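You operate a simulated robot arm through the tools that you are given. There is no shell and no other tool.

You are at the controls of a simulated robot arm. One attempt, no reset.

JOB
Plug the air tank and pump its gauge into the green.
Fine: drain plug screwed tight; open the yellow lever to pump and close it again; never into the red. Where these are worked on the way, their far stop is far enough and under half their travel is too little: yellow lever.

It is judged by the outcome, as a careful person would: the job done as asked, and still so three seconds after it is handed in. It fails if anything else is knocked over, pushed out of place, dropped, spilled or broken.

ROBOT AND FRAMES
A 7-joint arm with a two-finger parallel gripper, fixed in place. Base frame: the origin is at the foot of the arm, x ahead of it, y to its left, z up. Lengths are in m, angles in rad, forces in N, time in s.
Its first joint turns from -2.304 to 2.304 rad. Payload 3.91 kg.
The tool frame sits at the grasp point between the pads (the TCP): z along the fingers, y along the line on which they close. The tips reach 0.03 m beyond it. The gripper opens to 0.11 m. The fingers are 0.02 m wide and 0.01 m thick; the gripper's body (0.048 by 0.112 m) begins 0.055 m behind the TCP.
Orientation is that of the tool frame in the base frame, as [roll, pitch, yaw] about the fixed x, y, z axes, in that order (R = Rz(yaw) Ry(pitch) Rx(roll)). With the fingers straight down and closing along the base's y, the tool's x points along the base's -x, its y along +y and its z along -z.

CONTROLS
- The arm moves only by the tool jog_arm. Its argument "steps" is a list of rows, each a list of 7 numbers: the shift along the tool's x, y, z in units of 500 mm (1.0 is 500 mm), then the turn, a rotation vector about the tool's x, y, z in units of 60 degrees (1.0 is 60 degrees), then the opening, from 0 (shut) to 1 (fully open). In form: [[tx, ty, tz, wx, wy, wz, gripper], ...]. A call has 1 to 20 rows; each row is the pose to reach, as a shift and turn from the pose commanded when the call began, along the tool's axes at that moment. A call with a number of a shift or a turn outside -1 to 1 is refused whole. Each row takes 0.2 s and may step no farther than 0.05 m and 0.15 rad from the row before; otherwise, or with a gripper value out of range, the whole call is refused. Where a pose cannot be reached the arm comes as near as it can. A force on the tool above 40 N (or 10 N above the force at the start of the call, whichever is more), or a blocked arm, ends the call early, and 0.2 s more pass. The fingers move at their own pace (about 0.108 m/s each) and stop on an object; they squeeze with about 39 N. The grip force told is the motor's: it shows also when the fingers shut on nothing. Time passes only in rows, and 0.2 s behind the last, so rows that repeat a pose let the fingers close. It gives the time, the measured TCP pose, the force on the tool (base axes), the opening and the grip force at its end, in the units of the frame above (readings bear some noise), with the torque about the TCP (base axes, N m) and any sound that the robot's microphone picked up, and new pictures: "pictures" is both (left out), scene, wrist or none.
- Cameras (640 x 400 px; columns grow to the right, rows downward): "scene" is fixed at [0.0498, 0.4979, 1.3157]; the picture's right is [-0.49, -0.87, 0.00], its down [-0.44, 0.25, -0.86] and it looks along [0.75, -0.43, -0.51] (base axes); focal length 318 px, centre (320, 200). "wrist" rides on the gripper at [0.072, 0.017, -0.103] in the tool frame; the picture's right is [-0.23, 0.97, 0.00], its down [-0.76, -0.18, -0.62] and it looks along [-0.61, -0.14, 0.78] (tool axes); focal length 222 px, centre (320, 200). There is no depth. A picture from a camera that has moved, and an enlarged one, comes with that camera's place and axes in the base frame and with its lens.
- enlarge(camera, box): a new picture of the part [left, top, right, bottom] of that camera's present view, enlarged. No time passes.
- finish_job(): hands the job in; it is judged then, once.

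Places have to be worked out from the pictures, the camera data and where the tool is seen. Open the gripper and draw the arm clear of the work before you hand the job in, unless the task says otherwise.

The tools are called after ">>>" as name(argument=value, ...) on one line, values as JSON. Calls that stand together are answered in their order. jog_arm: Moves the arm, as the interface text tells. Its arguments: {"type":"object","properties":{"steps":{"type":"array","items":{"type":"array","items":{"type":"number"}}},"pictures":{"type":"string","enum":["both","scene","wrist","none"]}},"required":["steps"]} The other tools are called the same way: enlarge (camera, box) takes an enlarged picture of a part of a camera's view; finish_job () hands the job in.

At the start:

```text
t: 0.0
position: [0.5053, 0.1477, 1.129]
ee_rot: [3.141, 0.001, -3.141]
contact_force: [-0.3, 0.5, -0.2]
wrist_torque: [0.01, 0.03, -0.03]
gripper_width: 0.11
finger_force: 0.1
```

scene: 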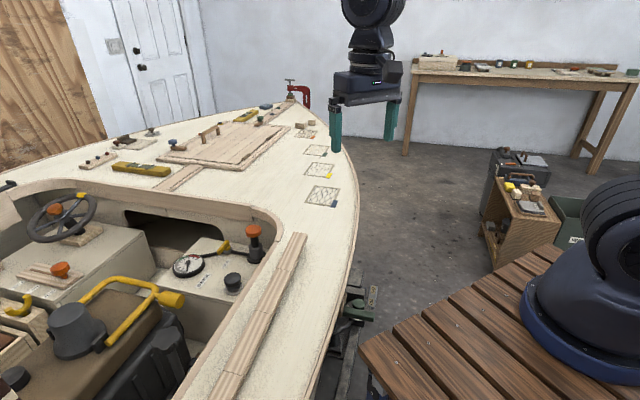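
wrist: 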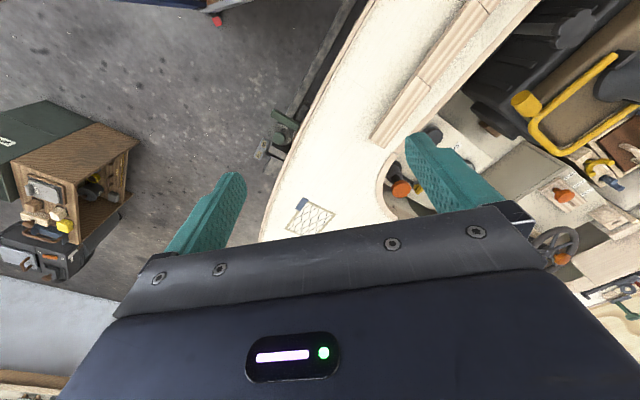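

The scene shows a boat deck with a cockpit containing a gauge, yellow lever, a pump with an orange knob and a dark knob. I enlarge to see details before moving.

>>> enlarge(camera="scene", box=[140, 200, 300, 300])

>>> enlarge(camera="scene", box=[0, 180, 320, 380])

>>> enlarge(camera="wrist", box=[360, 80, 640, 280])

```text
4.00 times, centred on (220, 250) of scene
camera zoom: at [0.0498, 0.4979, 1.3157], right [-0.49, -0.87, 0.0], down [-0.44, 0.25, -0.86], along [0.75, -0.43, -0.51], focal length 1273 px, centre (720, 0)
```

zoom: 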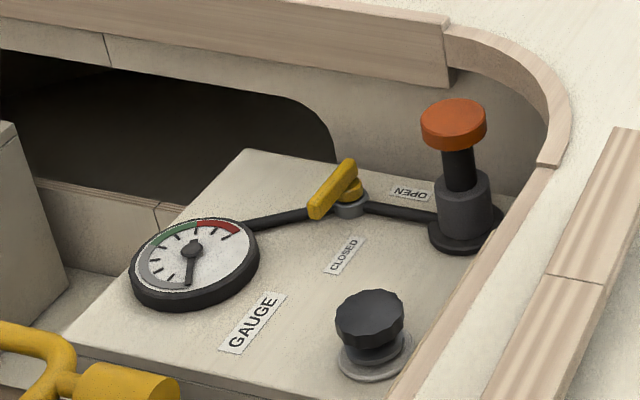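

```text
2.00 times, centred on (160, 280) of scene
camera zoom: at [0.0498, 0.4979, 1.3157], right [-0.49, -0.87, 0.0], down [-0.44, 0.25, -0.86], along [0.75, -0.43, -0.51], focal length 637 px, centre (640, 40)
```

zoom: 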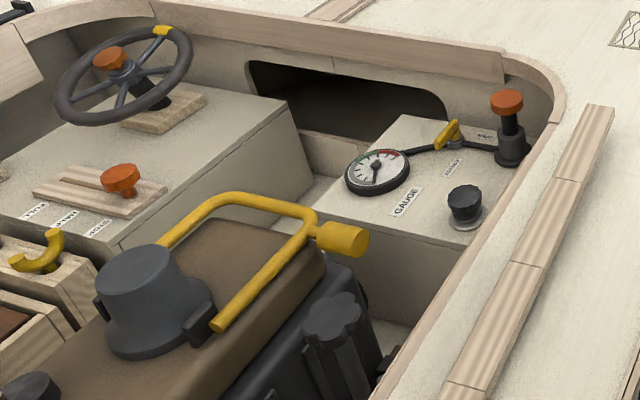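

```text
2.00 times, centred on (500, 180) of wrist
camera zoom: at [0.4318, 0.1653, 1.233], right [0.23, 0.97, 0.0], down [0.76, -0.18, 0.62], along [0.61, -0.14, -0.78], focal length 444 px, centre (-40, 240)
```

zoom: 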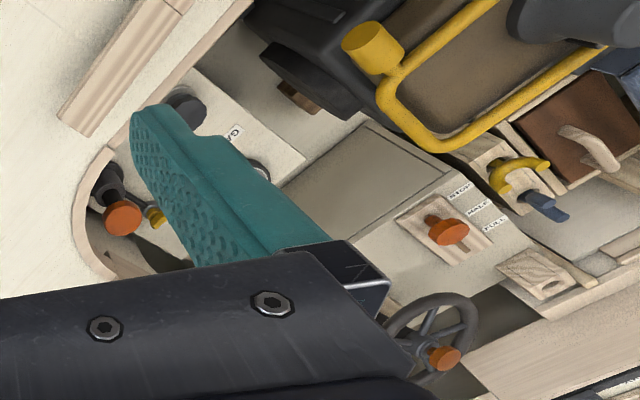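

Triangulating both views: pump knob top ≈ (0.80, 0.29, 0.78), dark plug knob ≈ (0.705, 0.389, 0.70), lever pivot ≈ (0.856, 0.366, 0.68), gauge ≈ (0.85, 0.48). I move the arm to a higher vantage over the near side to look at the panel.

>>> jog_arm(steps=[[-0.0214, 0.072, 0.0426, 0, 0, 0, 1], [-0.0428, 0.144, 0.0852, 0, 0, 0, 1], [-0.0642, 0.216, 0.1278, 0, 0, 0, 1], [-0.0857, 0.288, 0.17, 0, 0, 0, 1], [-0.107, 0.36, 0.213, 0, 0, 0, 1], [-0.1285, 0.432, 0.2555, 0, 0, 0, 1], [-0.15, 0.504, 0.298, 0, 0, 0, 1]])

```text
t: 1.6
position: [0.579, 0.4001, 0.978]
ee_rot: [-3.141, 0.0, 3.142]
contact_force: [-0.2, -0.6, 0.7]
wrist_torque: [0.04, 0.01, 0.02]
gripper_width: 0.1102
finger_force: 0.1
camera wrist: at [0.5063, 0.4174, 1.0826], right [0.23, 0.97, 0.0], down [0.76, -0.18, 0.62], along [0.61, -0.14, -0.78], focal length 222 px, centre (320, 200)
```

scene: 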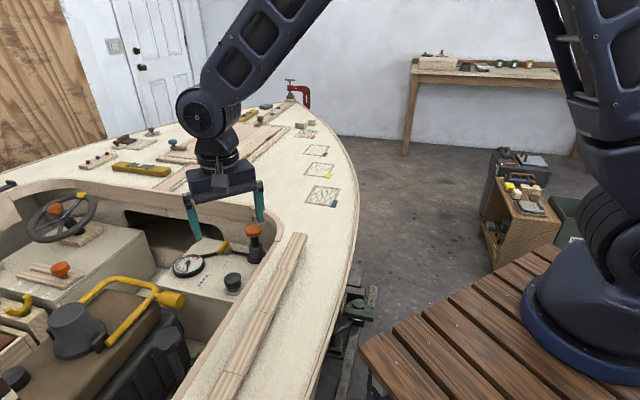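
wrist: 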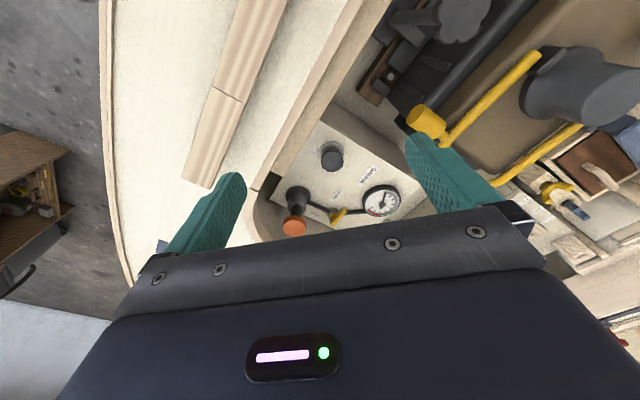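

The panel is between the fingers now; I enlarge it in both views.

>>> enlarge(camera="wrist", box=[240, 125, 420, 245])

>>> enlarge(camera="scene", box=[160, 210, 280, 285])

```text
3.33 times, centred on (330, 185) of wrist
camera zoom: at [0.5063, 0.4174, 1.0826], right [0.23, 0.97, 0.0], down [0.76, -0.18, 0.62], along [0.61, -0.14, -0.78], focal length 740 px, centre (287, 250)
```

zoom: 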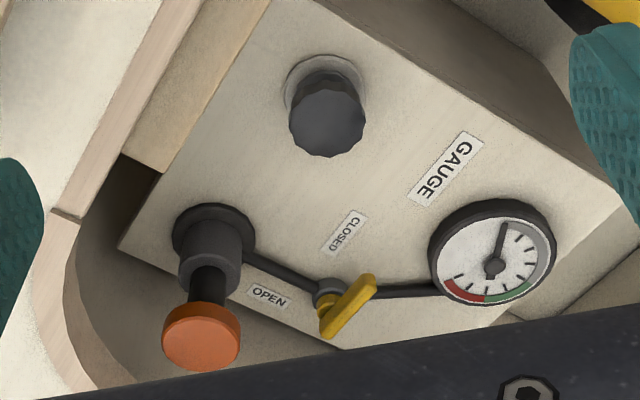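

```text
5.33 times, centred on (220, 248) of scene
camera zoom: at [0.0498, 0.4979, 1.3157], right [-0.49, -0.87, 0.0], down [-0.44, 0.25, -0.86], along [0.75, -0.43, -0.51], focal length 1698 px, centre (853, -53)
```

zoom: 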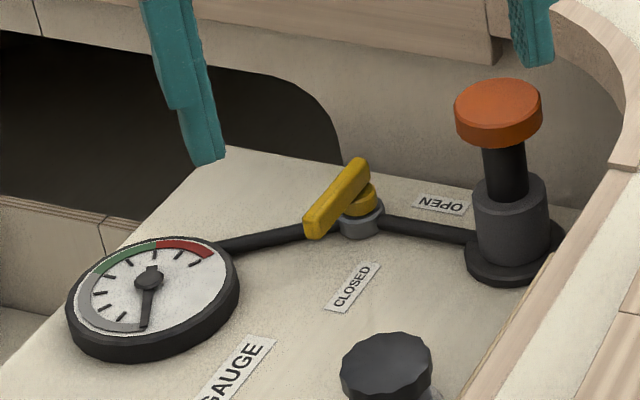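

The deck rim is around z ≈ 0.81, with the panel recessed at about z 0.66. I move above the plug, still over rim height, to get a close view of the plug, lever and gauge.

>>> jog_arm(steps=[[-0.0512, -0.0036, 0.064, 0, 0, 0, 1], [-0.1024, -0.0072, 0.128, 0, 0, 0, 1], [-0.1536, -0.0108, 0.192, 0, 0, 0, 1], [-0.2048, -0.0144, 0.256, 0, 0, 0, 1], [-0.256, -0.018, 0.32, 0, 0, 0, 0.8]])

```text
t: 2.8
position: [0.7065, 0.3926, 0.818]
ee_rot: [3.141, -0.001, -3.14]
contact_force: [-0.9, 0.4, 0.1]
wrist_torque: [-0.03, -0.01, -0.04]
gripper_width: 0.088
finger_force: 0.0
camera wrist: at [0.6343, 0.4093, 0.9221], right [0.23, 0.97, 0.0], down [0.76, -0.18, 0.62], along [0.61, -0.14, -0.78], focal length 222 px, centre (320, 200)
```

scene: 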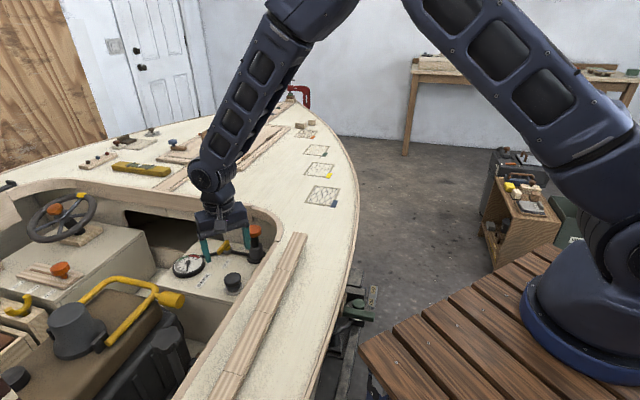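
wrist: 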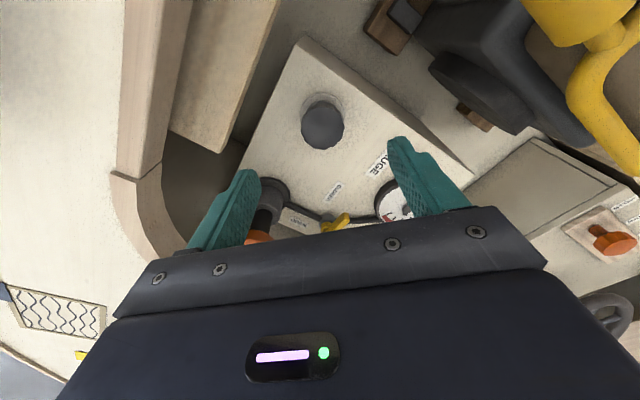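

>>> enlarge(camera="wrist", box=[240, 60, 420, 240])

>>> enlarge(camera="scene", box=[165, 200, 285, 300])

```text
2.22 times, centred on (330, 150) of wrist
camera zoom: at [0.6343, 0.4093, 0.9221], right [0.23, 0.97, 0.0], down [0.76, -0.18, 0.62], along [0.61, -0.14, -0.78], focal length 494 px, centre (298, 311)
```

zoom: 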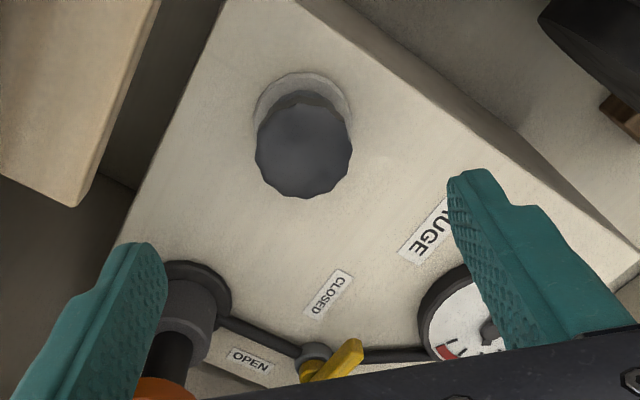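

```text
4.00 times, centred on (225, 250) of scene
camera zoom: at [0.0498, 0.4979, 1.3157], right [-0.49, -0.87, 0.0], down [-0.44, 0.25, -0.86], along [0.75, -0.43, -0.51], focal length 1273 px, centre (700, 0)
```

zoom: 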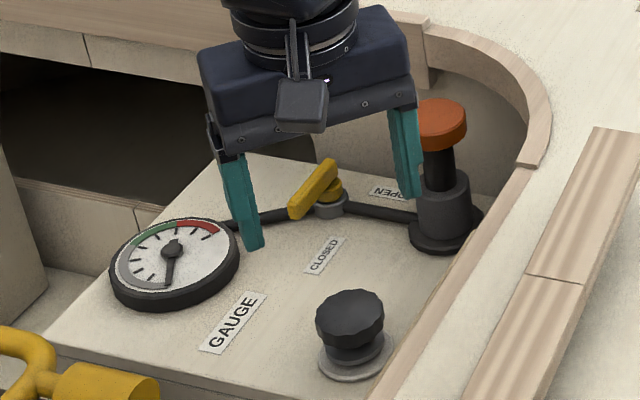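

Plug knob is at about (0.711, 0.392), spanning roughly z 0.675–0.70 over a flange at 0.662. I lower the open fingers around it, stopping with tips just above the flange.

>>> jog_arm(steps=[[-0.006, 0.002, 0.08, 0, 0, 0, 0.7], [-0.006, 0.002, 0.15, 0, 0, 0, 0.7], [-0.006, 0.002, 0.2, 0, 0, 0, 0.7], [-0.006, 0.002, 0.235, 0, 0, 0, 0.7]])

```text
t: 3.8
position: [0.7102, 0.393, 0.7014]
ee_rot: [3.141, -0.001, 3.141]
contact_force: [-0.2, -0.5, -0.6]
wrist_torque: [-0.03, -0.03, 0.01]
gripper_width: 0.0772
finger_force: 0.1
camera wrist: at [0.637, 0.4101, 0.8061], right [0.23, 0.97, 0.0], down [0.76, -0.18, 0.62], along [0.61, -0.14, -0.78], focal length 222 px, centre (320, 200)
```

scene: 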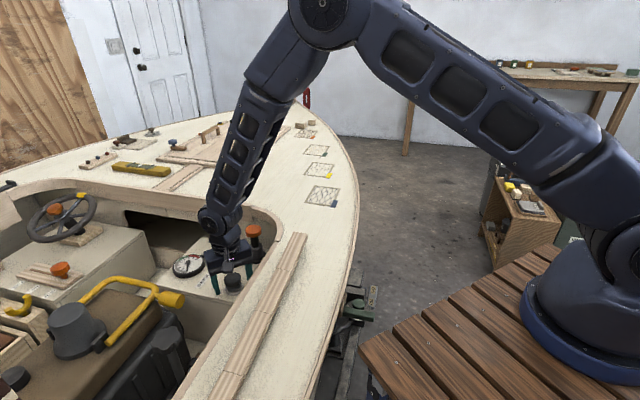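
wrist: 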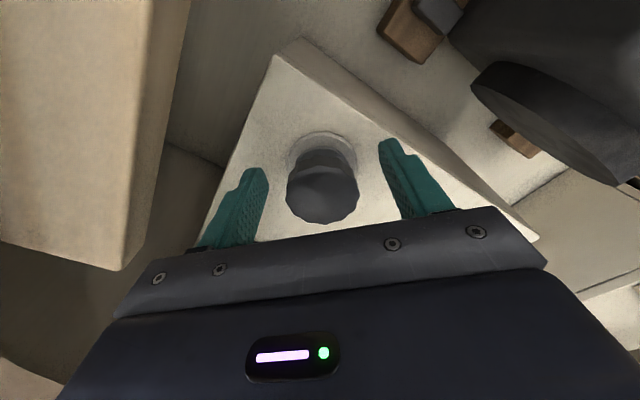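

>>> enlarge(camera="scene", box=[185, 230, 265, 300])

>>> enlarge(camera="wrist", box=[220, 110, 420, 250])

```text
5.71 times, centred on (225, 265) of scene
camera zoom: at [0.0498, 0.4979, 1.3157], right [-0.49, -0.87, 0.0], down [-0.44, 0.25, -0.86], along [0.75, -0.43, -0.51], focal length 1819 px, centre (863, -171)
```

zoom: 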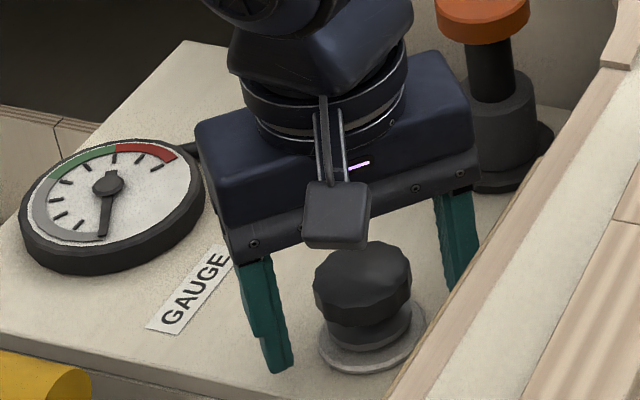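

```text
2.86 times, centred on (320, 180) of wrist
camera zoom: at [0.637, 0.4101, 0.8061], right [0.23, 0.97, 0.0], down [0.76, -0.18, 0.62], along [0.61, -0.14, -0.78], focal length 635 px, centre (320, 257)
```

zoom: 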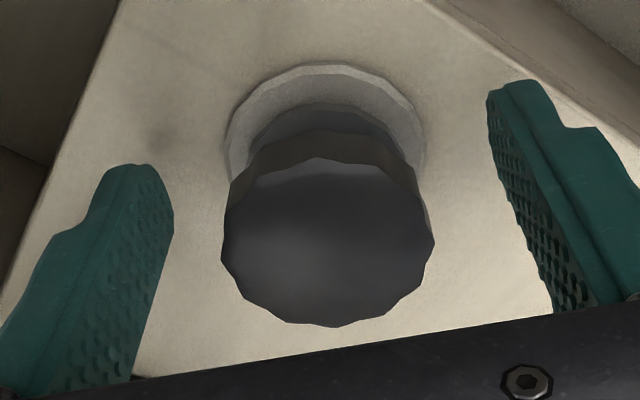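

The knob (≈41 mm wide, top z ≈ 0.707) sits centred between the pads. I close on it, then check.

>>> jog_arm(steps=[[0, 0.001, 0, 0, 0, 0, 0.3], [0, 0.001, 0, 0, 0, 0, 0.2], [0, 0.001, 0, 0, 0, 0, 0.2]], pictures="wrist")

```text
t: 4.6
position: [0.7105, 0.3931, 0.701]
ee_rot: [-3.139, -0.001, 3.141]
contact_force: [-2.7, -11.6, -0.1]
wrist_torque: [0.02, -0.19, -0.07]
gripper_width: 0.0436
finger_force: 44.7
camera wrist: at [0.6372, 0.4098, 0.8058], right [0.23, 0.97, 0.0], down [0.76, -0.18, 0.62], along [0.61, -0.14, -0.78], focal length 222 px, centre (320, 200)
```

wrist: 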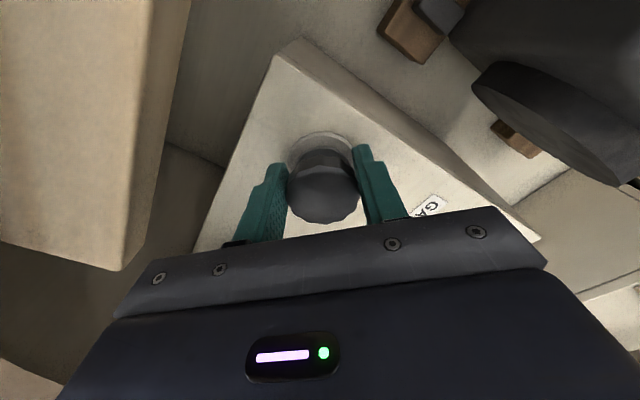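

Grip holds at 43.6 mm with a small sideways force, so I trim y by −1 mm and turn clockwise (tool +z) 60°.

>>> jog_arm(steps=[[0, -0.002, 0, 0, 0, 0.1, 0.2], [0, -0.002, 0, 0, 0, 0.24, 0.2], [0, -0.002, 0, 0, 0, 0.38, 0.2], [0, -0.002, 0, 0, 0, 0.52, 0.2], [0, -0.002, 0, 0, 0, 0.66, 0.2], [0, -0.002, 0, 0, 0, 0.8, 0.2], [0, -0.002, 0, 0, 0, 0.94, 0.2]], pictures="wrist")

```text
t: 5.6
position: [0.7105, 0.397, 0.7029]
ee_rot: [3.136, -0.001, 2.644]
contact_force: [5.9, 7.7, -15.8]
wrist_torque: [-0.53, -0.61, 0.11]
gripper_width: 0.0435
finger_force: 45.4
stopped in row 4: the force on the tool passed its limit at 43 N (the readings are from after the stop); the commanded pose is now the measured one
camera wrist: at [0.6546, 0.4455, 0.8067], right [0.67, 0.75, 0.01], down [0.58, -0.52, 0.62], along [0.47, -0.41, -0.78], focal length 222 px, centre (320, 200)
```

wrist: 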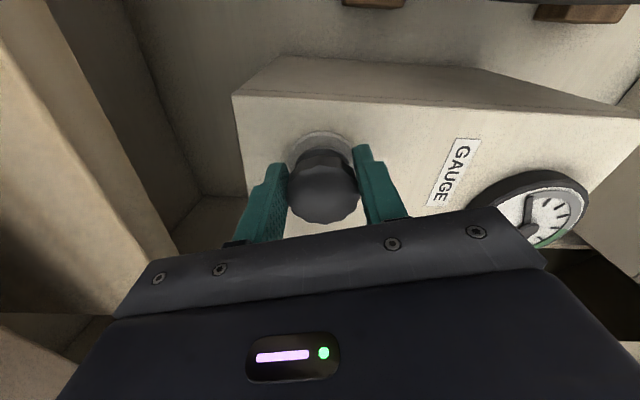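

>>> enlarge(camera="scene", box=[165, 200, 285, 300])

>>> enlarge(camera="wrist", box=[220, 110, 420, 250])

```text
4.00 times, centred on (225, 250) of scene
camera zoom: at [0.0498, 0.4979, 1.3157], right [-0.49, -0.87, 0.0], down [-0.44, 0.25, -0.86], along [0.75, -0.43, -0.51], focal length 1273 px, centre (700, 0)
```

zoom: 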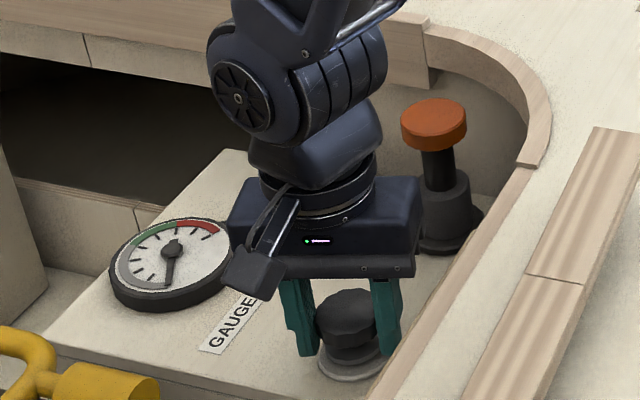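

```text
2.86 times, centred on (320, 180) of wrist
camera zoom: at [0.6546, 0.4455, 0.8067], right [0.67, 0.75, 0.01], down [0.58, -0.52, 0.62], along [0.47, -0.41, -0.78], focal length 635 px, centre (320, 257)
```

zoom: 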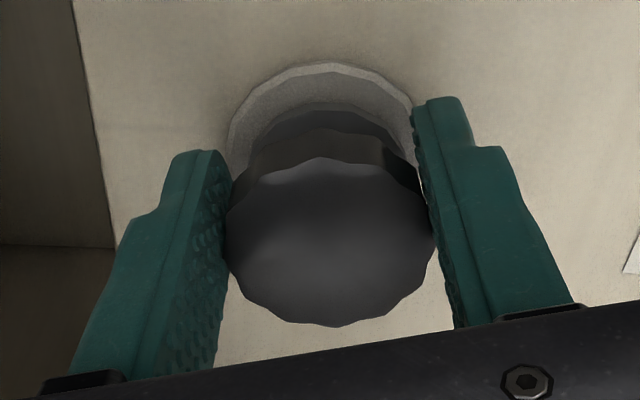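

The gripper body fouled the overhanging deck-edge block (its inner edge is only ~64 mm from the plug axis), so this grip direction can't sweep that way. I release, rise above rim level, and rotate to a yaw range where the body's long axis runs alongside the block with the camera away from it.

>>> jog_arm(steps=[[0, 0, 0, 0, 0, 0, 0.6], [0, 0, 0, 0, 0, 0, 0.65], [0, 0, -0.07, 0, 0, 0, 0.65], [0, 0, -0.15, 0, 0, 0, 0.65], [0, 0, -0.23, 0, 0, 0, 0.65], [0, 0, -0.26, 0, 0, 0.14, 0.65], [0, 0, -0.26, 0, 0, 0.28, 0.65], [0, 0, -0.26, 0, 0, 0.42, 0.65], [0, 0, -0.26, 0, 0, 0.56, 0.65], [0, 0, -0.26, 0, 0, 0.7, 0.65], [0, 0, -0.26, 0, 0, 0.84, 0.65], [0, 0, -0.26, 0, 0, 0.98, 0.65]])

```text
t: 8.2
position: [0.7102, 0.3962, 0.8314]
ee_rot: [3.138, -0.004, 1.614]
contact_force: [-0.7, -0.1, 0.4]
wrist_torque: [0.04, -0.01, 0.0]
gripper_width: 0.0716
finger_force: 0.1
camera wrist: at [0.7233, 0.4677, 0.9373], right [0.98, -0.19, 0.0], down [-0.15, -0.77, 0.62], along [-0.11, -0.61, -0.79], focal length 222 px, centre (320, 200)
```

scene: 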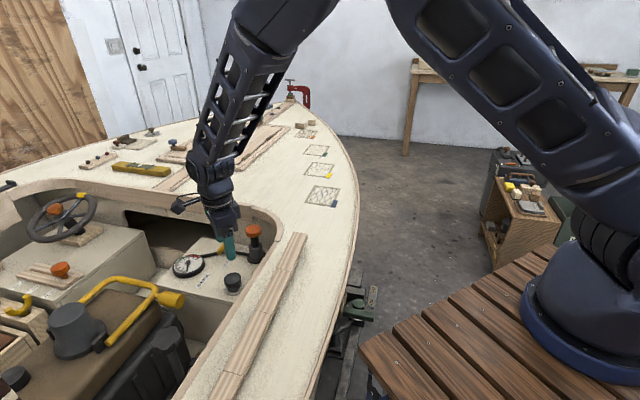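
wrist: 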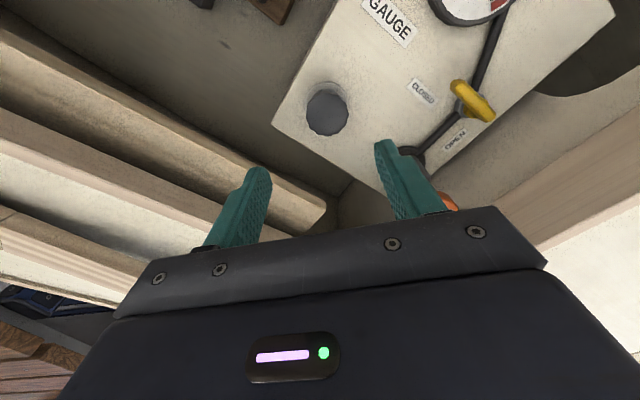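

>>> enlarge(camera="wrist", box=[360, 0, 560, 200])

>>> enlarge(camera="scene", box=[165, 200, 285, 300])

```text
2.00 times, centred on (460, 100) of wrist
camera zoom: at [0.7233, 0.4677, 0.9373], right [0.98, -0.19, 0.0], down [-0.15, -0.77, 0.62], along [-0.11, -0.61, -0.79], focal length 444 px, centre (40, 400)
```

zoom: 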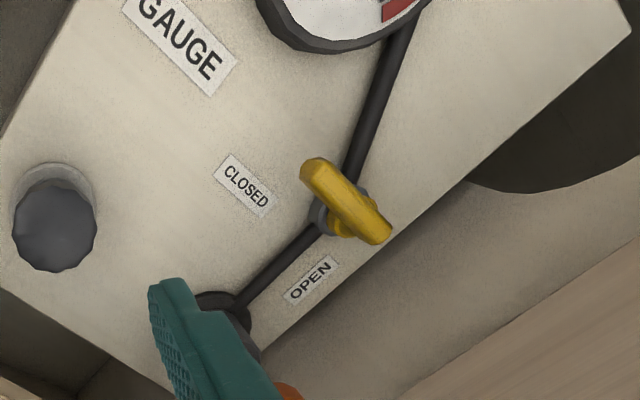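

```text
4.00 times, centred on (225, 250) of scene
camera zoom: at [0.0498, 0.4979, 1.3157], right [-0.49, -0.87, 0.0], down [-0.44, 0.25, -0.86], along [0.75, -0.43, -0.51], focal length 1273 px, centre (700, 0)
```

zoom: 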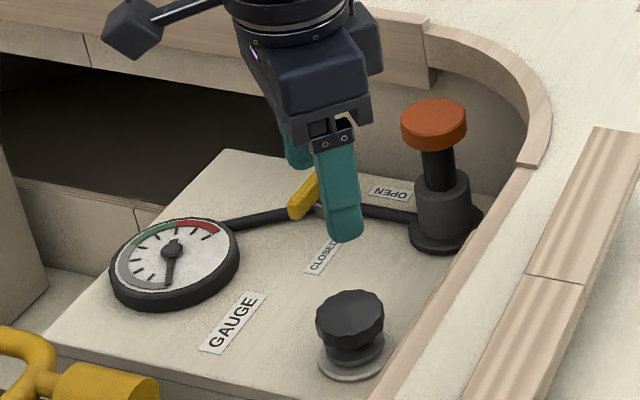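

The bar of the lever lies at about (0.855,0.392)–(0.894,0.355), z≈0.69, i.e. its long end points toward CLOSED. I now turn a bit more so the body is clear of the block and descend onto the plug again.

>>> jog_arm(steps=[[-0.009, 0.002, 0, 0, 0, 0.125, 0.65], [-0.009, 0.002, 0.08, 0, 0, 0.125, 0.65], [-0.009, 0.002, 0.16, 0, 0, 0.125, 0.65], [-0.009, 0.002, 0.22, 0, 0, 0.125, 0.65], [-0.009, 0.002, 0.265, 0, 0, 0.125, 0.65]])

```text
t: 9.4
position: [0.7141, 0.3907, 0.7017]
ee_rot: [3.137, -0.006, 1.486]
contact_force: [0.6, -0.2, 0.0]
wrist_torque: [0.03, -0.02, 0.0]
gripper_width: 0.0717
finger_force: 0.1
camera wrist: at [0.7354, 0.4607, 0.806], right [0.95, -0.31, 0.0], down [-0.24, -0.75, 0.62], along [-0.19, -0.59, -0.79], focal length 222 px, centre (320, 200)
```

scene: 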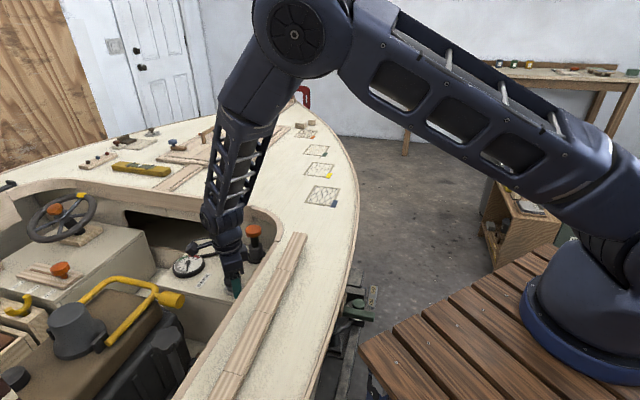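
wrist: 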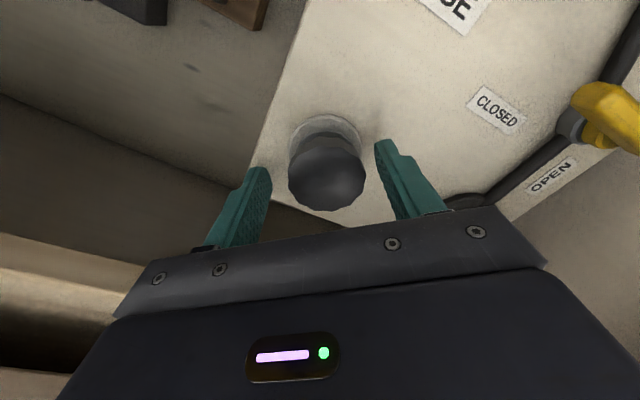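

Aligned around the knob, body clear of the block. I close and check side force.

>>> jog_arm(steps=[[0.0, 0, 0.004, 0, 0, 0, 0.3], [0, 0, 0.004, 0, 0, 0, 0.2], [0, 0, 0.004, 0, 0, 0, 0.2]], pictures="wrist")

```text
t: 10.0
position: [0.7176, 0.3893, 0.7014]
ee_rot: [3.131, -0.008, 1.482]
contact_force: [3.2, 1.8, -3.2]
wrist_torque: [-0.26, 0.38, -0.03]
gripper_width: 0.0435
finger_force: 45.0
stopped in row 2: the force on the tool passed its limit at 43 N (the readings are from after the stop); the commanded pose is now the measured one
camera wrist: at [0.7391, 0.4599, 0.806], right [0.95, -0.31, 0.01], down [-0.25, -0.75, 0.62], along [-0.19, -0.59, -0.79], focal length 222 px, centre (320, 200)
```

wrist: 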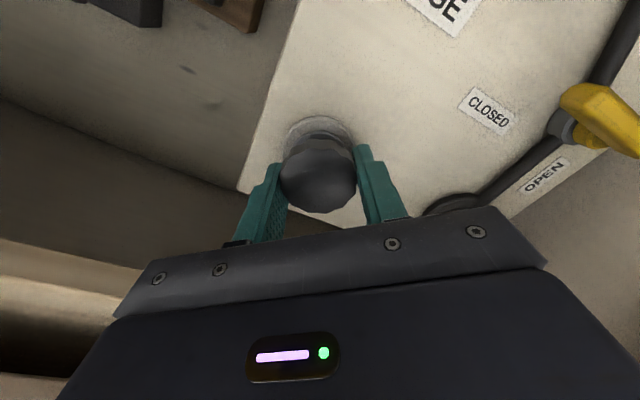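

The knob's true centre is near x ≈ 0.7176; side force is now low. I reopen slightly, recentre +2 mm in y, and regrip.

>>> jog_arm(steps=[[0, 0, 0, 0, 0, 0, 0.5], [0.004, 0, 0, 0, 0, 0, 0.5], [0.004, 0, 0.004, 0, 0, 0, 0.5], [0.004, 0, 0.004, 0, 0, 0, 0.3], [0.004, 0, 0.004, 0, 0, 0, 0.2], [0.004, 0, 0.004, 0, 0, 0, 0.2]], pictures="none")

```text
t: 11.4
position: [0.7165, 0.3919, 0.6996]
ee_rot: [3.131, -0.006, 1.481]
contact_force: [7.6, -0.4, -0.1]
wrist_torque: [0.14, 0.27, -0.01]
gripper_width: 0.0435
finger_force: 45.1
```

Small residual force; I shift +0.7 mm in x and turn clockwise about 55°.

>>> jog_arm(steps=[[0, 0.0015, 0, 0, 0, 0.07, 0.2], [0, 0.0015, 0, 0, 0, 0.2, 0.2], [0, 0.0015, 0, 0, 0, 0.33, 0.2], [0, 0.0015, 0, 0, 0, 0.46, 0.2], [0, 0.0015, 0, 0, 0, 0.59, 0.2], [0, 0.0015, 0, 0, 0, 0.72, 0.2], [0, 0.0015, 0, 0, 0, 0.85, 0.2], [0, 0.0015, 0, 0, 0, 0.92, 0.2]], pictures="both")

```text
t: 13.2
position: [0.7161, 0.3921, 0.6997]
ee_rot: [-3.139, -0.012, 0.52]
contact_force: [-20.0, 8.9, -5.5]
wrist_torque: [0.32, -0.77, 0.04]
gripper_width: 0.0433
finger_force: 45.7
camera wrist: at [0.7868, 0.4127, 0.8038], right [0.28, -0.96, 0.0], down [-0.76, -0.23, 0.61], along [-0.59, -0.17, -0.79], focal length 222 px, centre (320, 200)
```

scene: 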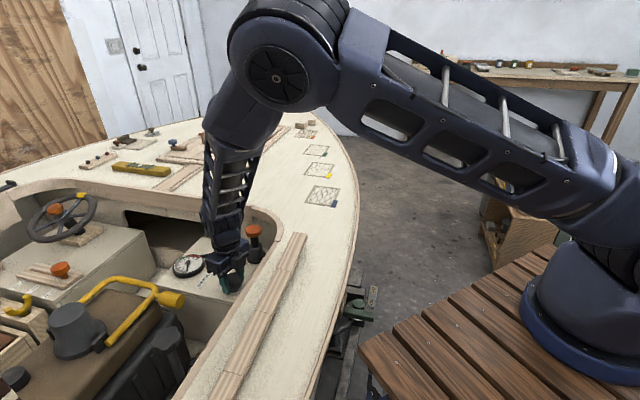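
wrist: 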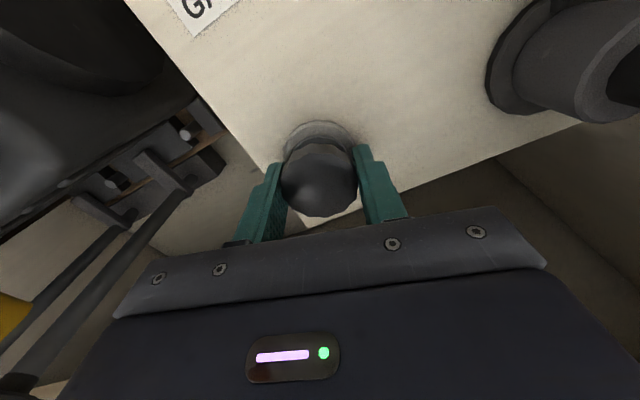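

Turned ~55° with low torque; some side force, so I recentre 1.5 mm and continue clockwise another ~28°.

>>> jog_arm(steps=[[-0.002, -0.003, 0, 0, 0, 0.08, 0.2], [-0.002, -0.003, 0, 0, 0, 0.2, 0.2], [-0.002, -0.003, 0, 0, 0, 0.33, 0.2], [-0.002, -0.003, 0, 0, 0, 0.46, 0.2]], pictures="none")

>>> enlarge(camera="wrist", box=[220, 80, 420, 250])

>>> enlarge(camera="scene", box=[165, 200, 285, 300])

```text
t: 14.2
position: [0.7166, 0.3933, 0.7001]
ee_rot: [-3.134, -0.013, 0.035]
contact_force: [-1.5, 11.9, -9.7]
wrist_torque: [0.08, -0.49, 0.02]
gripper_width: 0.0432
finger_force: 44.9
```

```text
2.35 times, centred on (320, 165) of wrist
camera zoom: at [0.7882, 0.3777, 0.804], right [-0.19, -0.98, -0.01], down [-0.77, 0.15, 0.62], along [-0.6, 0.13, -0.79], focal length 523 px, centre (320, 282)
```

zoom: 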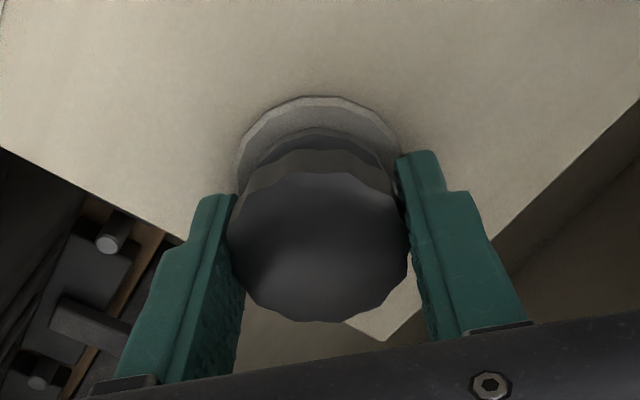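

```text
4.00 times, centred on (225, 250) of scene
camera zoom: at [0.0498, 0.4979, 1.3157], right [-0.49, -0.87, 0.0], down [-0.44, 0.25, -0.86], along [0.75, -0.43, -0.51], focal length 1273 px, centre (700, 0)
```

zoom: 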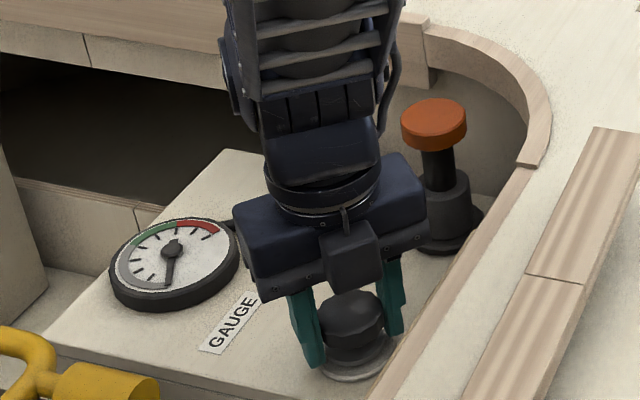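

The plug is turning with the grip (~110° so far). I open slightly, unwind back to the start yaw without leaving the knob, to take another stroke.

>>> jog_arm(steps=[[0, 0, 0, 0, 0, 0, 0.6], [0, -0.002, 0.002, 0, 0, 0, 0.6], [0, -0.002, 0.002, 0, 0, -0.14, 0.6], [0, -0.002, 0.002, 0, 0, -0.28, 0.6], [0, -0.002, 0.002, 0, 0, -0.42, 0.6], [0, -0.002, 0.002, 0, 0, -0.56, 0.6], [0, -0.002, 0.002, 0, 0, -0.7, 0.6], [0, -0.002, 0.002, 0, 0, -0.84, 0.6], [0, -0.002, 0.002, 0, 0, -0.98, 0.6]], pictures="none")

>>> jog_arm(steps=[[0, 0, 0, 0, 0, -0.14, 0.6], [0, 0, 0, 0, 0, -0.28, 0.6], [0, 0, 0, 0, 0, -0.42, 0.6], [0, 0, 0, 0, 0, -0.52, 0.6], [0, 0, 0, 0, 0, -0.52, 0.3], [0, 0, 0, 0, 0, -0.52, 0.2], [0, 0, 0, 0, 0, -0.52, 0.2]], pictures="wrist")

```text
t: 16.2
position: [0.7169, 0.3931, 0.6984]
ee_rot: [3.136, -0.01, 1.065]
contact_force: [0.4, 0.3, 0.3]
wrist_torque: [-0.01, 0.0, 0.0]
gripper_width: 0.066
finger_force: 0.0
```

```text
t: 17.8
position: [0.7172, 0.3943, 0.6991]
ee_rot: [3.129, -0.006, 1.606]
contact_force: [19.0, 6.2, 0.6]
wrist_torque: [0.42, -0.1, 0.01]
gripper_width: 0.0439
finger_force: 45.1
camera wrist: at [0.7301, 0.466, 0.8035], right [0.98, -0.19, 0.01], down [-0.16, -0.77, 0.62], along [-0.11, -0.61, -0.79], focal length 222 px, centre (320, 200)
```

wrist: 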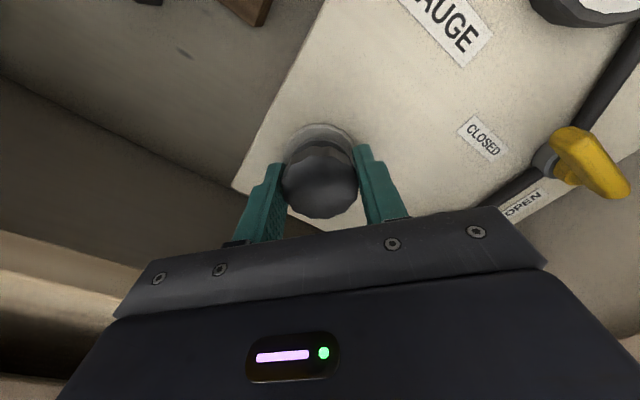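

Regripped at 43.9 mm. I relieve the side force by +1.5 mm in x and turn another stroke clockwise.

>>> jog_arm(steps=[[0, 0.003, 0, 0, 0, 0.03, 0.2], [0, 0.003, 0, 0, 0, 0.15, 0.2], [0, 0.003, 0, 0, 0, 0.28, 0.2], [0, 0.003, 0, 0, 0, 0.41, 0.2], [0, 0.003, 0, 0, 0, 0.54, 0.2], [0, 0.003, 0, 0, 0, 0.67, 0.2], [0, 0.003, 0, 0, 0, 0.8, 0.2], [0, 0.003, 0, 0, 0, 0.93, 0.2]], pictures="none")

```text
t: 19.6
position: [0.7193, 0.3929, 0.6986]
ee_rot: [3.14, -0.011, 0.632]
contact_force: [3.5, -4.8, -1.0]
wrist_torque: [-0.34, -0.28, 0.01]
gripper_width: 0.0438
finger_force: 45.7
```

>>> jog_arm(steps=[[0, 0, 0, 0, 0, 0.13, 0.2], [0, 0, 0, 0, 0, 0.26, 0.2], [0, 0, 0, 0, 0, 0.39, 0.2], [0, 0, 0, 0, 0, 0.52, 0.2], [0, 0, 0, 0, 0, 0.65, 0.2]], pictures="both")

>>> enlarge(camera="wrist", box=[220, 80, 420, 250])

```text
t: 20.8
position: [0.7168, 0.3922, 0.6982]
ee_rot: [-3.134, -0.012, -0.05]
contact_force: [4.3, -11.0, -0.3]
wrist_torque: [-0.1, -0.18, 0.04]
gripper_width: 0.0437
finger_force: 45.3
camera wrist: at [0.7877, 0.3717, 0.8029], right [-0.27, -0.96, -0.01], down [-0.76, 0.21, 0.62], along [-0.59, 0.18, -0.79], focal length 222 px, centre (320, 200)
```

scene: 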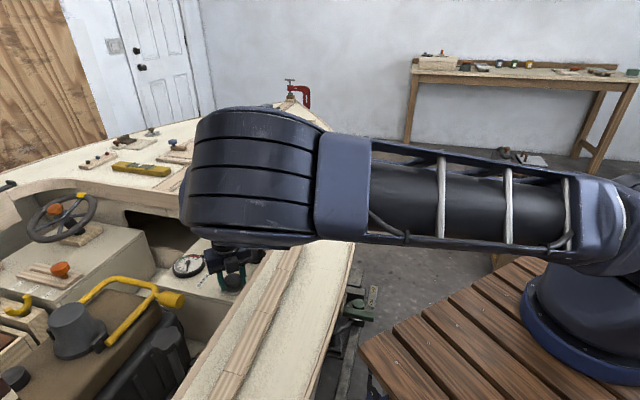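
wrist: 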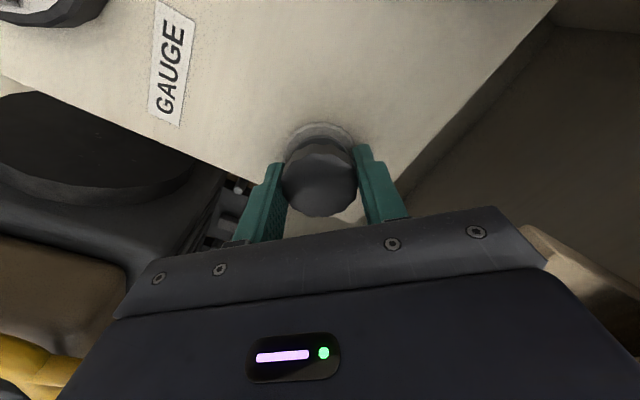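

```text
2.35 times, centred on (320, 165) of wrist
camera zoom: at [0.7877, 0.3717, 0.8029], right [-0.27, -0.96, -0.01], down [-0.76, 0.21, 0.62], along [-0.59, 0.18, -0.79], focal length 523 px, centre (320, 282)
```

zoom: 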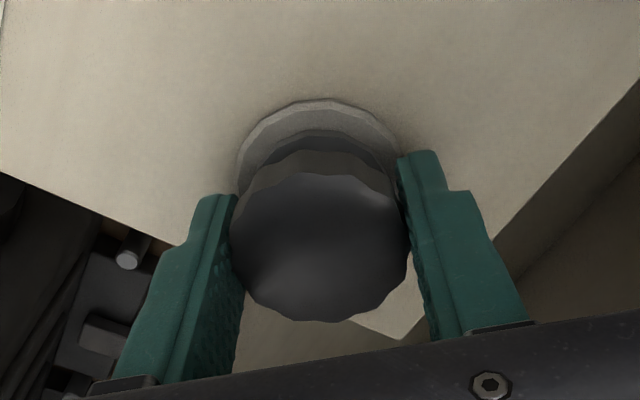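

Torque stays near zero so the plug is turning freely, not slipping; total ~205°. The elbow swings out at this yaw end, so I unwind and take further strokes over a slightly smaller range.

>>> jog_arm(steps=[[0, 0, 0, 0, 0, 0, 0.6], [0, 0.001, 0.002, 0, 0, 0, 0.6], [0, 0.001, 0.002, 0, 0, -0.14, 0.6], [0, 0.001, 0.002, 0, 0, -0.28, 0.6], [0, 0.001, 0.002, 0, 0, -0.42, 0.6], [0, 0.001, 0.002, 0, 0, -0.56, 0.6], [0, 0.001, 0.002, 0, 0, -0.7, 0.6], [0, 0.001, 0.002, 0, 0, -0.84, 0.6], [0, 0.001, 0.002, 0, 0, -0.98, 0.6]], pictures="none")

>>> jog_arm(steps=[[0, 0, 0, 0, 0, -0.14, 0.6], [0, 0, 0, 0, 0, -0.28, 0.6], [0, 0, 0, 0, 0, -0.42, 0.6], [0, 0, 0, 0, 0, -0.56, 0.6], [0, 0, 0, 0, 0, -0.62, 0.6], [0, 0, 0, 0, 0, -0.62, 0.6]], pictures="both")

>>> enlarge(camera="wrist", box=[220, 80, 420, 250])

>>> enlarge(camera="scene", box=[165, 200, 285, 300])

```text
t: 22.8
position: [0.7181, 0.3931, 0.6962]
ee_rot: [3.136, -0.01, 0.981]
contact_force: [0.0, -0.2, 0.1]
wrist_torque: [-0.03, -0.03, -0.02]
gripper_width: 0.0658
finger_force: 0.1
```

```text
t: 24.2
position: [0.7173, 0.3924, 0.6966]
ee_rot: [3.13, -0.005, 1.63]
contact_force: [-0.8, -0.7, 0.4]
wrist_torque: [0.01, -0.01, -0.01]
gripper_width: 0.0662
finger_force: 0.1
camera wrist: at [0.7292, 0.4653, 0.8021], right [0.99, -0.17, 0.01], down [-0.14, -0.77, 0.62], along [-0.1, -0.61, -0.79], focal length 222 px, centre (320, 200)
```

scene: 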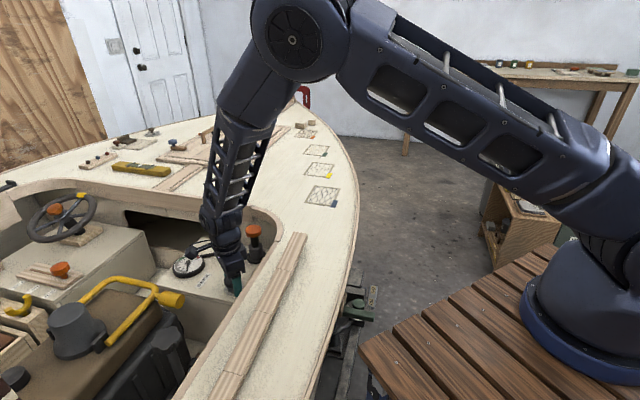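
wrist: 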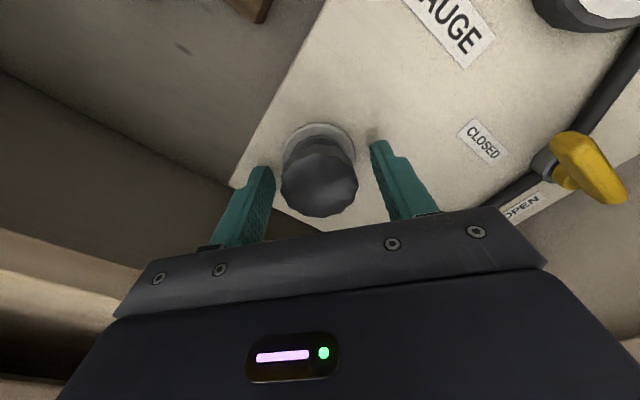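

```text
2.35 times, centred on (320, 165) of wrist
camera zoom: at [0.7292, 0.4653, 0.8021], right [0.99, -0.17, 0.01], down [-0.14, -0.77, 0.62], along [-0.1, -0.61, -0.79], focal length 523 px, centre (320, 282)
```

zoom: 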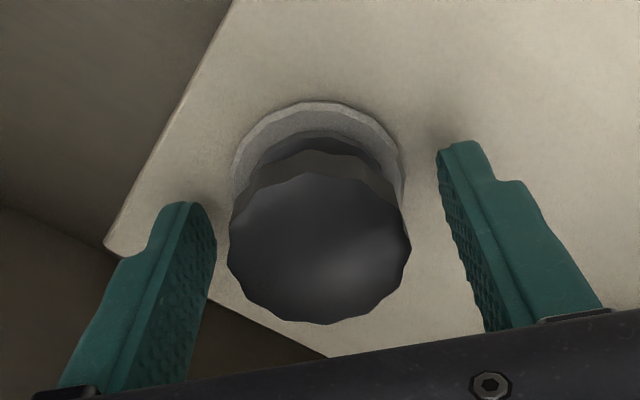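

```text
4.00 times, centred on (225, 250) of scene
camera zoom: at [0.0498, 0.4979, 1.3157], right [-0.49, -0.87, 0.0], down [-0.44, 0.25, -0.86], along [0.75, -0.43, -0.51], focal length 1273 px, centre (700, 0)
```

zoom: 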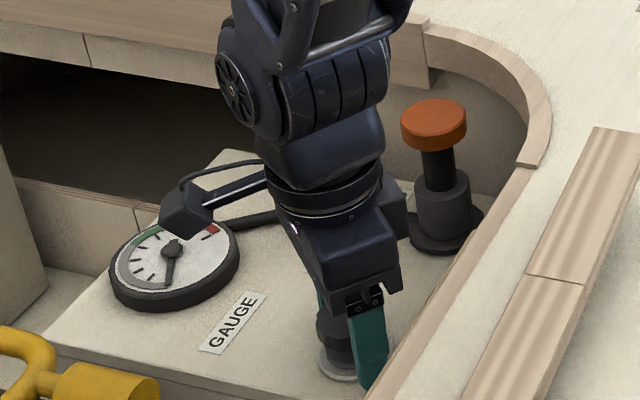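

>>> jog_arm(steps=[[0, 0, 0, 0, 0, 0, 0.3], [0, 0, 0, 0, 0, 0, 0.2], [0, 0, 0, 0, 0, 0, 0.2]], pictures="none")

```text
t: 25.0
position: [0.7178, 0.3917, 0.6969]
ee_rot: [3.13, -0.006, 1.629]
contact_force: [-5.6, -0.9, -0.1]
wrist_torque: [-0.1, 0.5, 0.02]
gripper_width: 0.0439
finger_force: 45.3
```

Well centred this time. I turn clockwise another stroke.

>>> jog_arm(steps=[[0, 0, 0, 0, 0, 0.1, 0.2], [0, 0, 0, 0, 0, 0.23, 0.2], [0, 0, 0, 0, 0, 0.36, 0.2], [0, 0, 0, 0, 0, 0.49, 0.2], [0, 0, 0, 0, 0, 0.62, 0.2], [0, 0, 0, 0, 0, 0.75, 0.2], [0, 0, 0, 0, 0, 0.88, 0.2], [0, 0, 0, 0, 0, 0.98, 0.2]], pictures="none")

>>> jog_arm(steps=[[0, 0, 0, 0, 0, 0.13, 0.2], [0, 0, 0, 0, 0, 0.26, 0.2], [0, 0, 0, 0, 0, 0.39, 0.2], [0, 0, 0, 0, 0, 0.5, 0.2]], pictures="wrist")

```text
t: 26.8
position: [0.7179, 0.3923, 0.6969]
ee_rot: [-3.142, -0.013, 0.598]
contact_force: [-8.2, -6.9, -5.9]
wrist_torque: [-0.11, 0.2, 0.01]
gripper_width: 0.0437
finger_force: 45.0
```

```text
t: 27.8
position: [0.7183, 0.3929, 0.6953]
ee_rot: [-3.137, -0.011, 0.076]
contact_force: [-14.8, -15.8, -4.3]
wrist_torque: [0.06, -0.93, 0.03]
gripper_width: 0.044
finger_force: 44.8
camera wrist: at [0.79, 0.3809, 0.8018], right [-0.15, -0.99, -0.01], down [-0.78, 0.12, 0.62], along [-0.61, 0.1, -0.79], focal length 222 px, centre (320, 200)
```

wrist: 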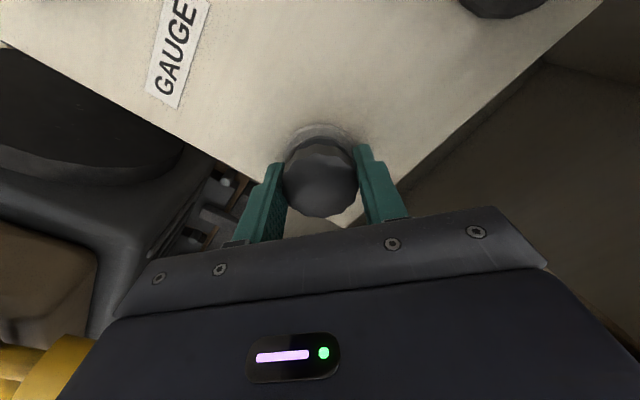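

>>> enlarge(camera="wrist", box=[220, 80, 420, 250])

>>> enlarge(camera="scene", box=[165, 200, 285, 300])

```text
2.35 times, centred on (320, 165) of wrist
camera zoom: at [0.79, 0.3809, 0.8018], right [-0.15, -0.99, -0.01], down [-0.78, 0.12, 0.62], along [-0.61, 0.1, -0.79], focal length 523 px, centre (320, 282)
```

zoom: 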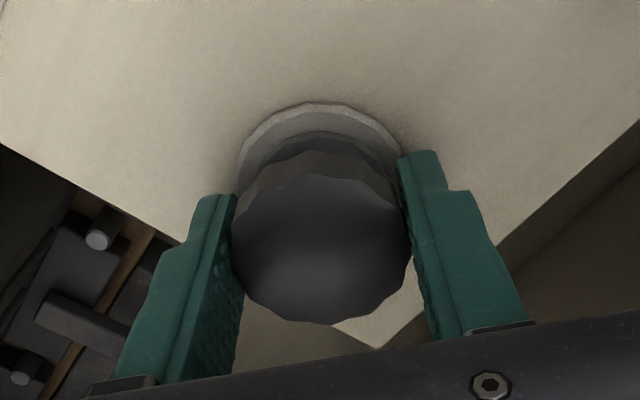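

```text
4.00 times, centred on (225, 250) of scene
camera zoom: at [0.0498, 0.4979, 1.3157], right [-0.49, -0.87, 0.0], down [-0.44, 0.25, -0.86], along [0.75, -0.43, -0.51], focal length 1273 px, centre (700, 0)
```

zoom: 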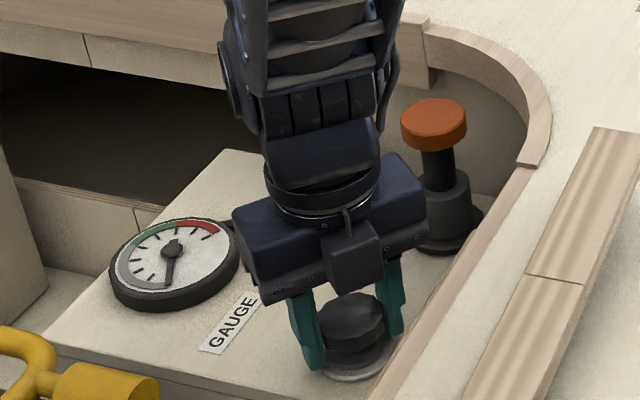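

The knob is sinking gradually toward the flange. I unwind and take another stroke, following it down slightly.

>>> jog_arm(steps=[[0, 0, 0, 0, 0, 0, 0.6], [-0.002, 0.002, 0.002, 0, 0, 0, 0.6], [-0.002, 0.002, 0.002, 0, 0, -0.14, 0.6], [-0.002, 0.002, 0.002, 0, 0, -0.28, 0.6], [-0.002, 0.002, 0.002, 0, 0, -0.42, 0.6], [-0.002, 0.002, 0.002, 0, 0, -0.56, 0.6], [-0.002, 0.002, 0.002, 0, 0, -0.7, 0.6], [-0.002, 0.002, 0.002, 0, 0, -0.84, 0.6], [-0.002, 0.002, 0.002, 0, 0, -0.98, 0.6]], pictures="none")

>>> jog_arm(steps=[[0, 0, 0, 0, 0, -0.14, 0.6], [0, 0, 0, 0, 0, -0.28, 0.6], [0, 0, 0, 0, 0, -0.42, 0.6], [0, 0, 0, 0, 0, -0.52, 0.6], [0, 0, 0, 0, 0, -0.52, 0.3], [0, 0, 0, 0, 0, -0.52, 0.2], [0, 0, 0, 0, 0, -0.52, 0.2]], pictures="none")

```text
t: 29.8
position: [0.7161, 0.3925, 0.6958]
ee_rot: [3.135, -0.01, 1.107]
contact_force: [0.1, 0.6, -0.4]
wrist_torque: [-0.01, -0.01, 0.01]
gripper_width: 0.0661
finger_force: 0.0
```

```text
t: 31.4
position: [0.7182, 0.3911, 0.6975]
ee_rot: [3.129, -0.006, 1.649]
contact_force: [15.4, -0.9, 0.6]
wrist_torque: [0.33, 0.14, -0.06]
gripper_width: 0.043
finger_force: 44.9
```

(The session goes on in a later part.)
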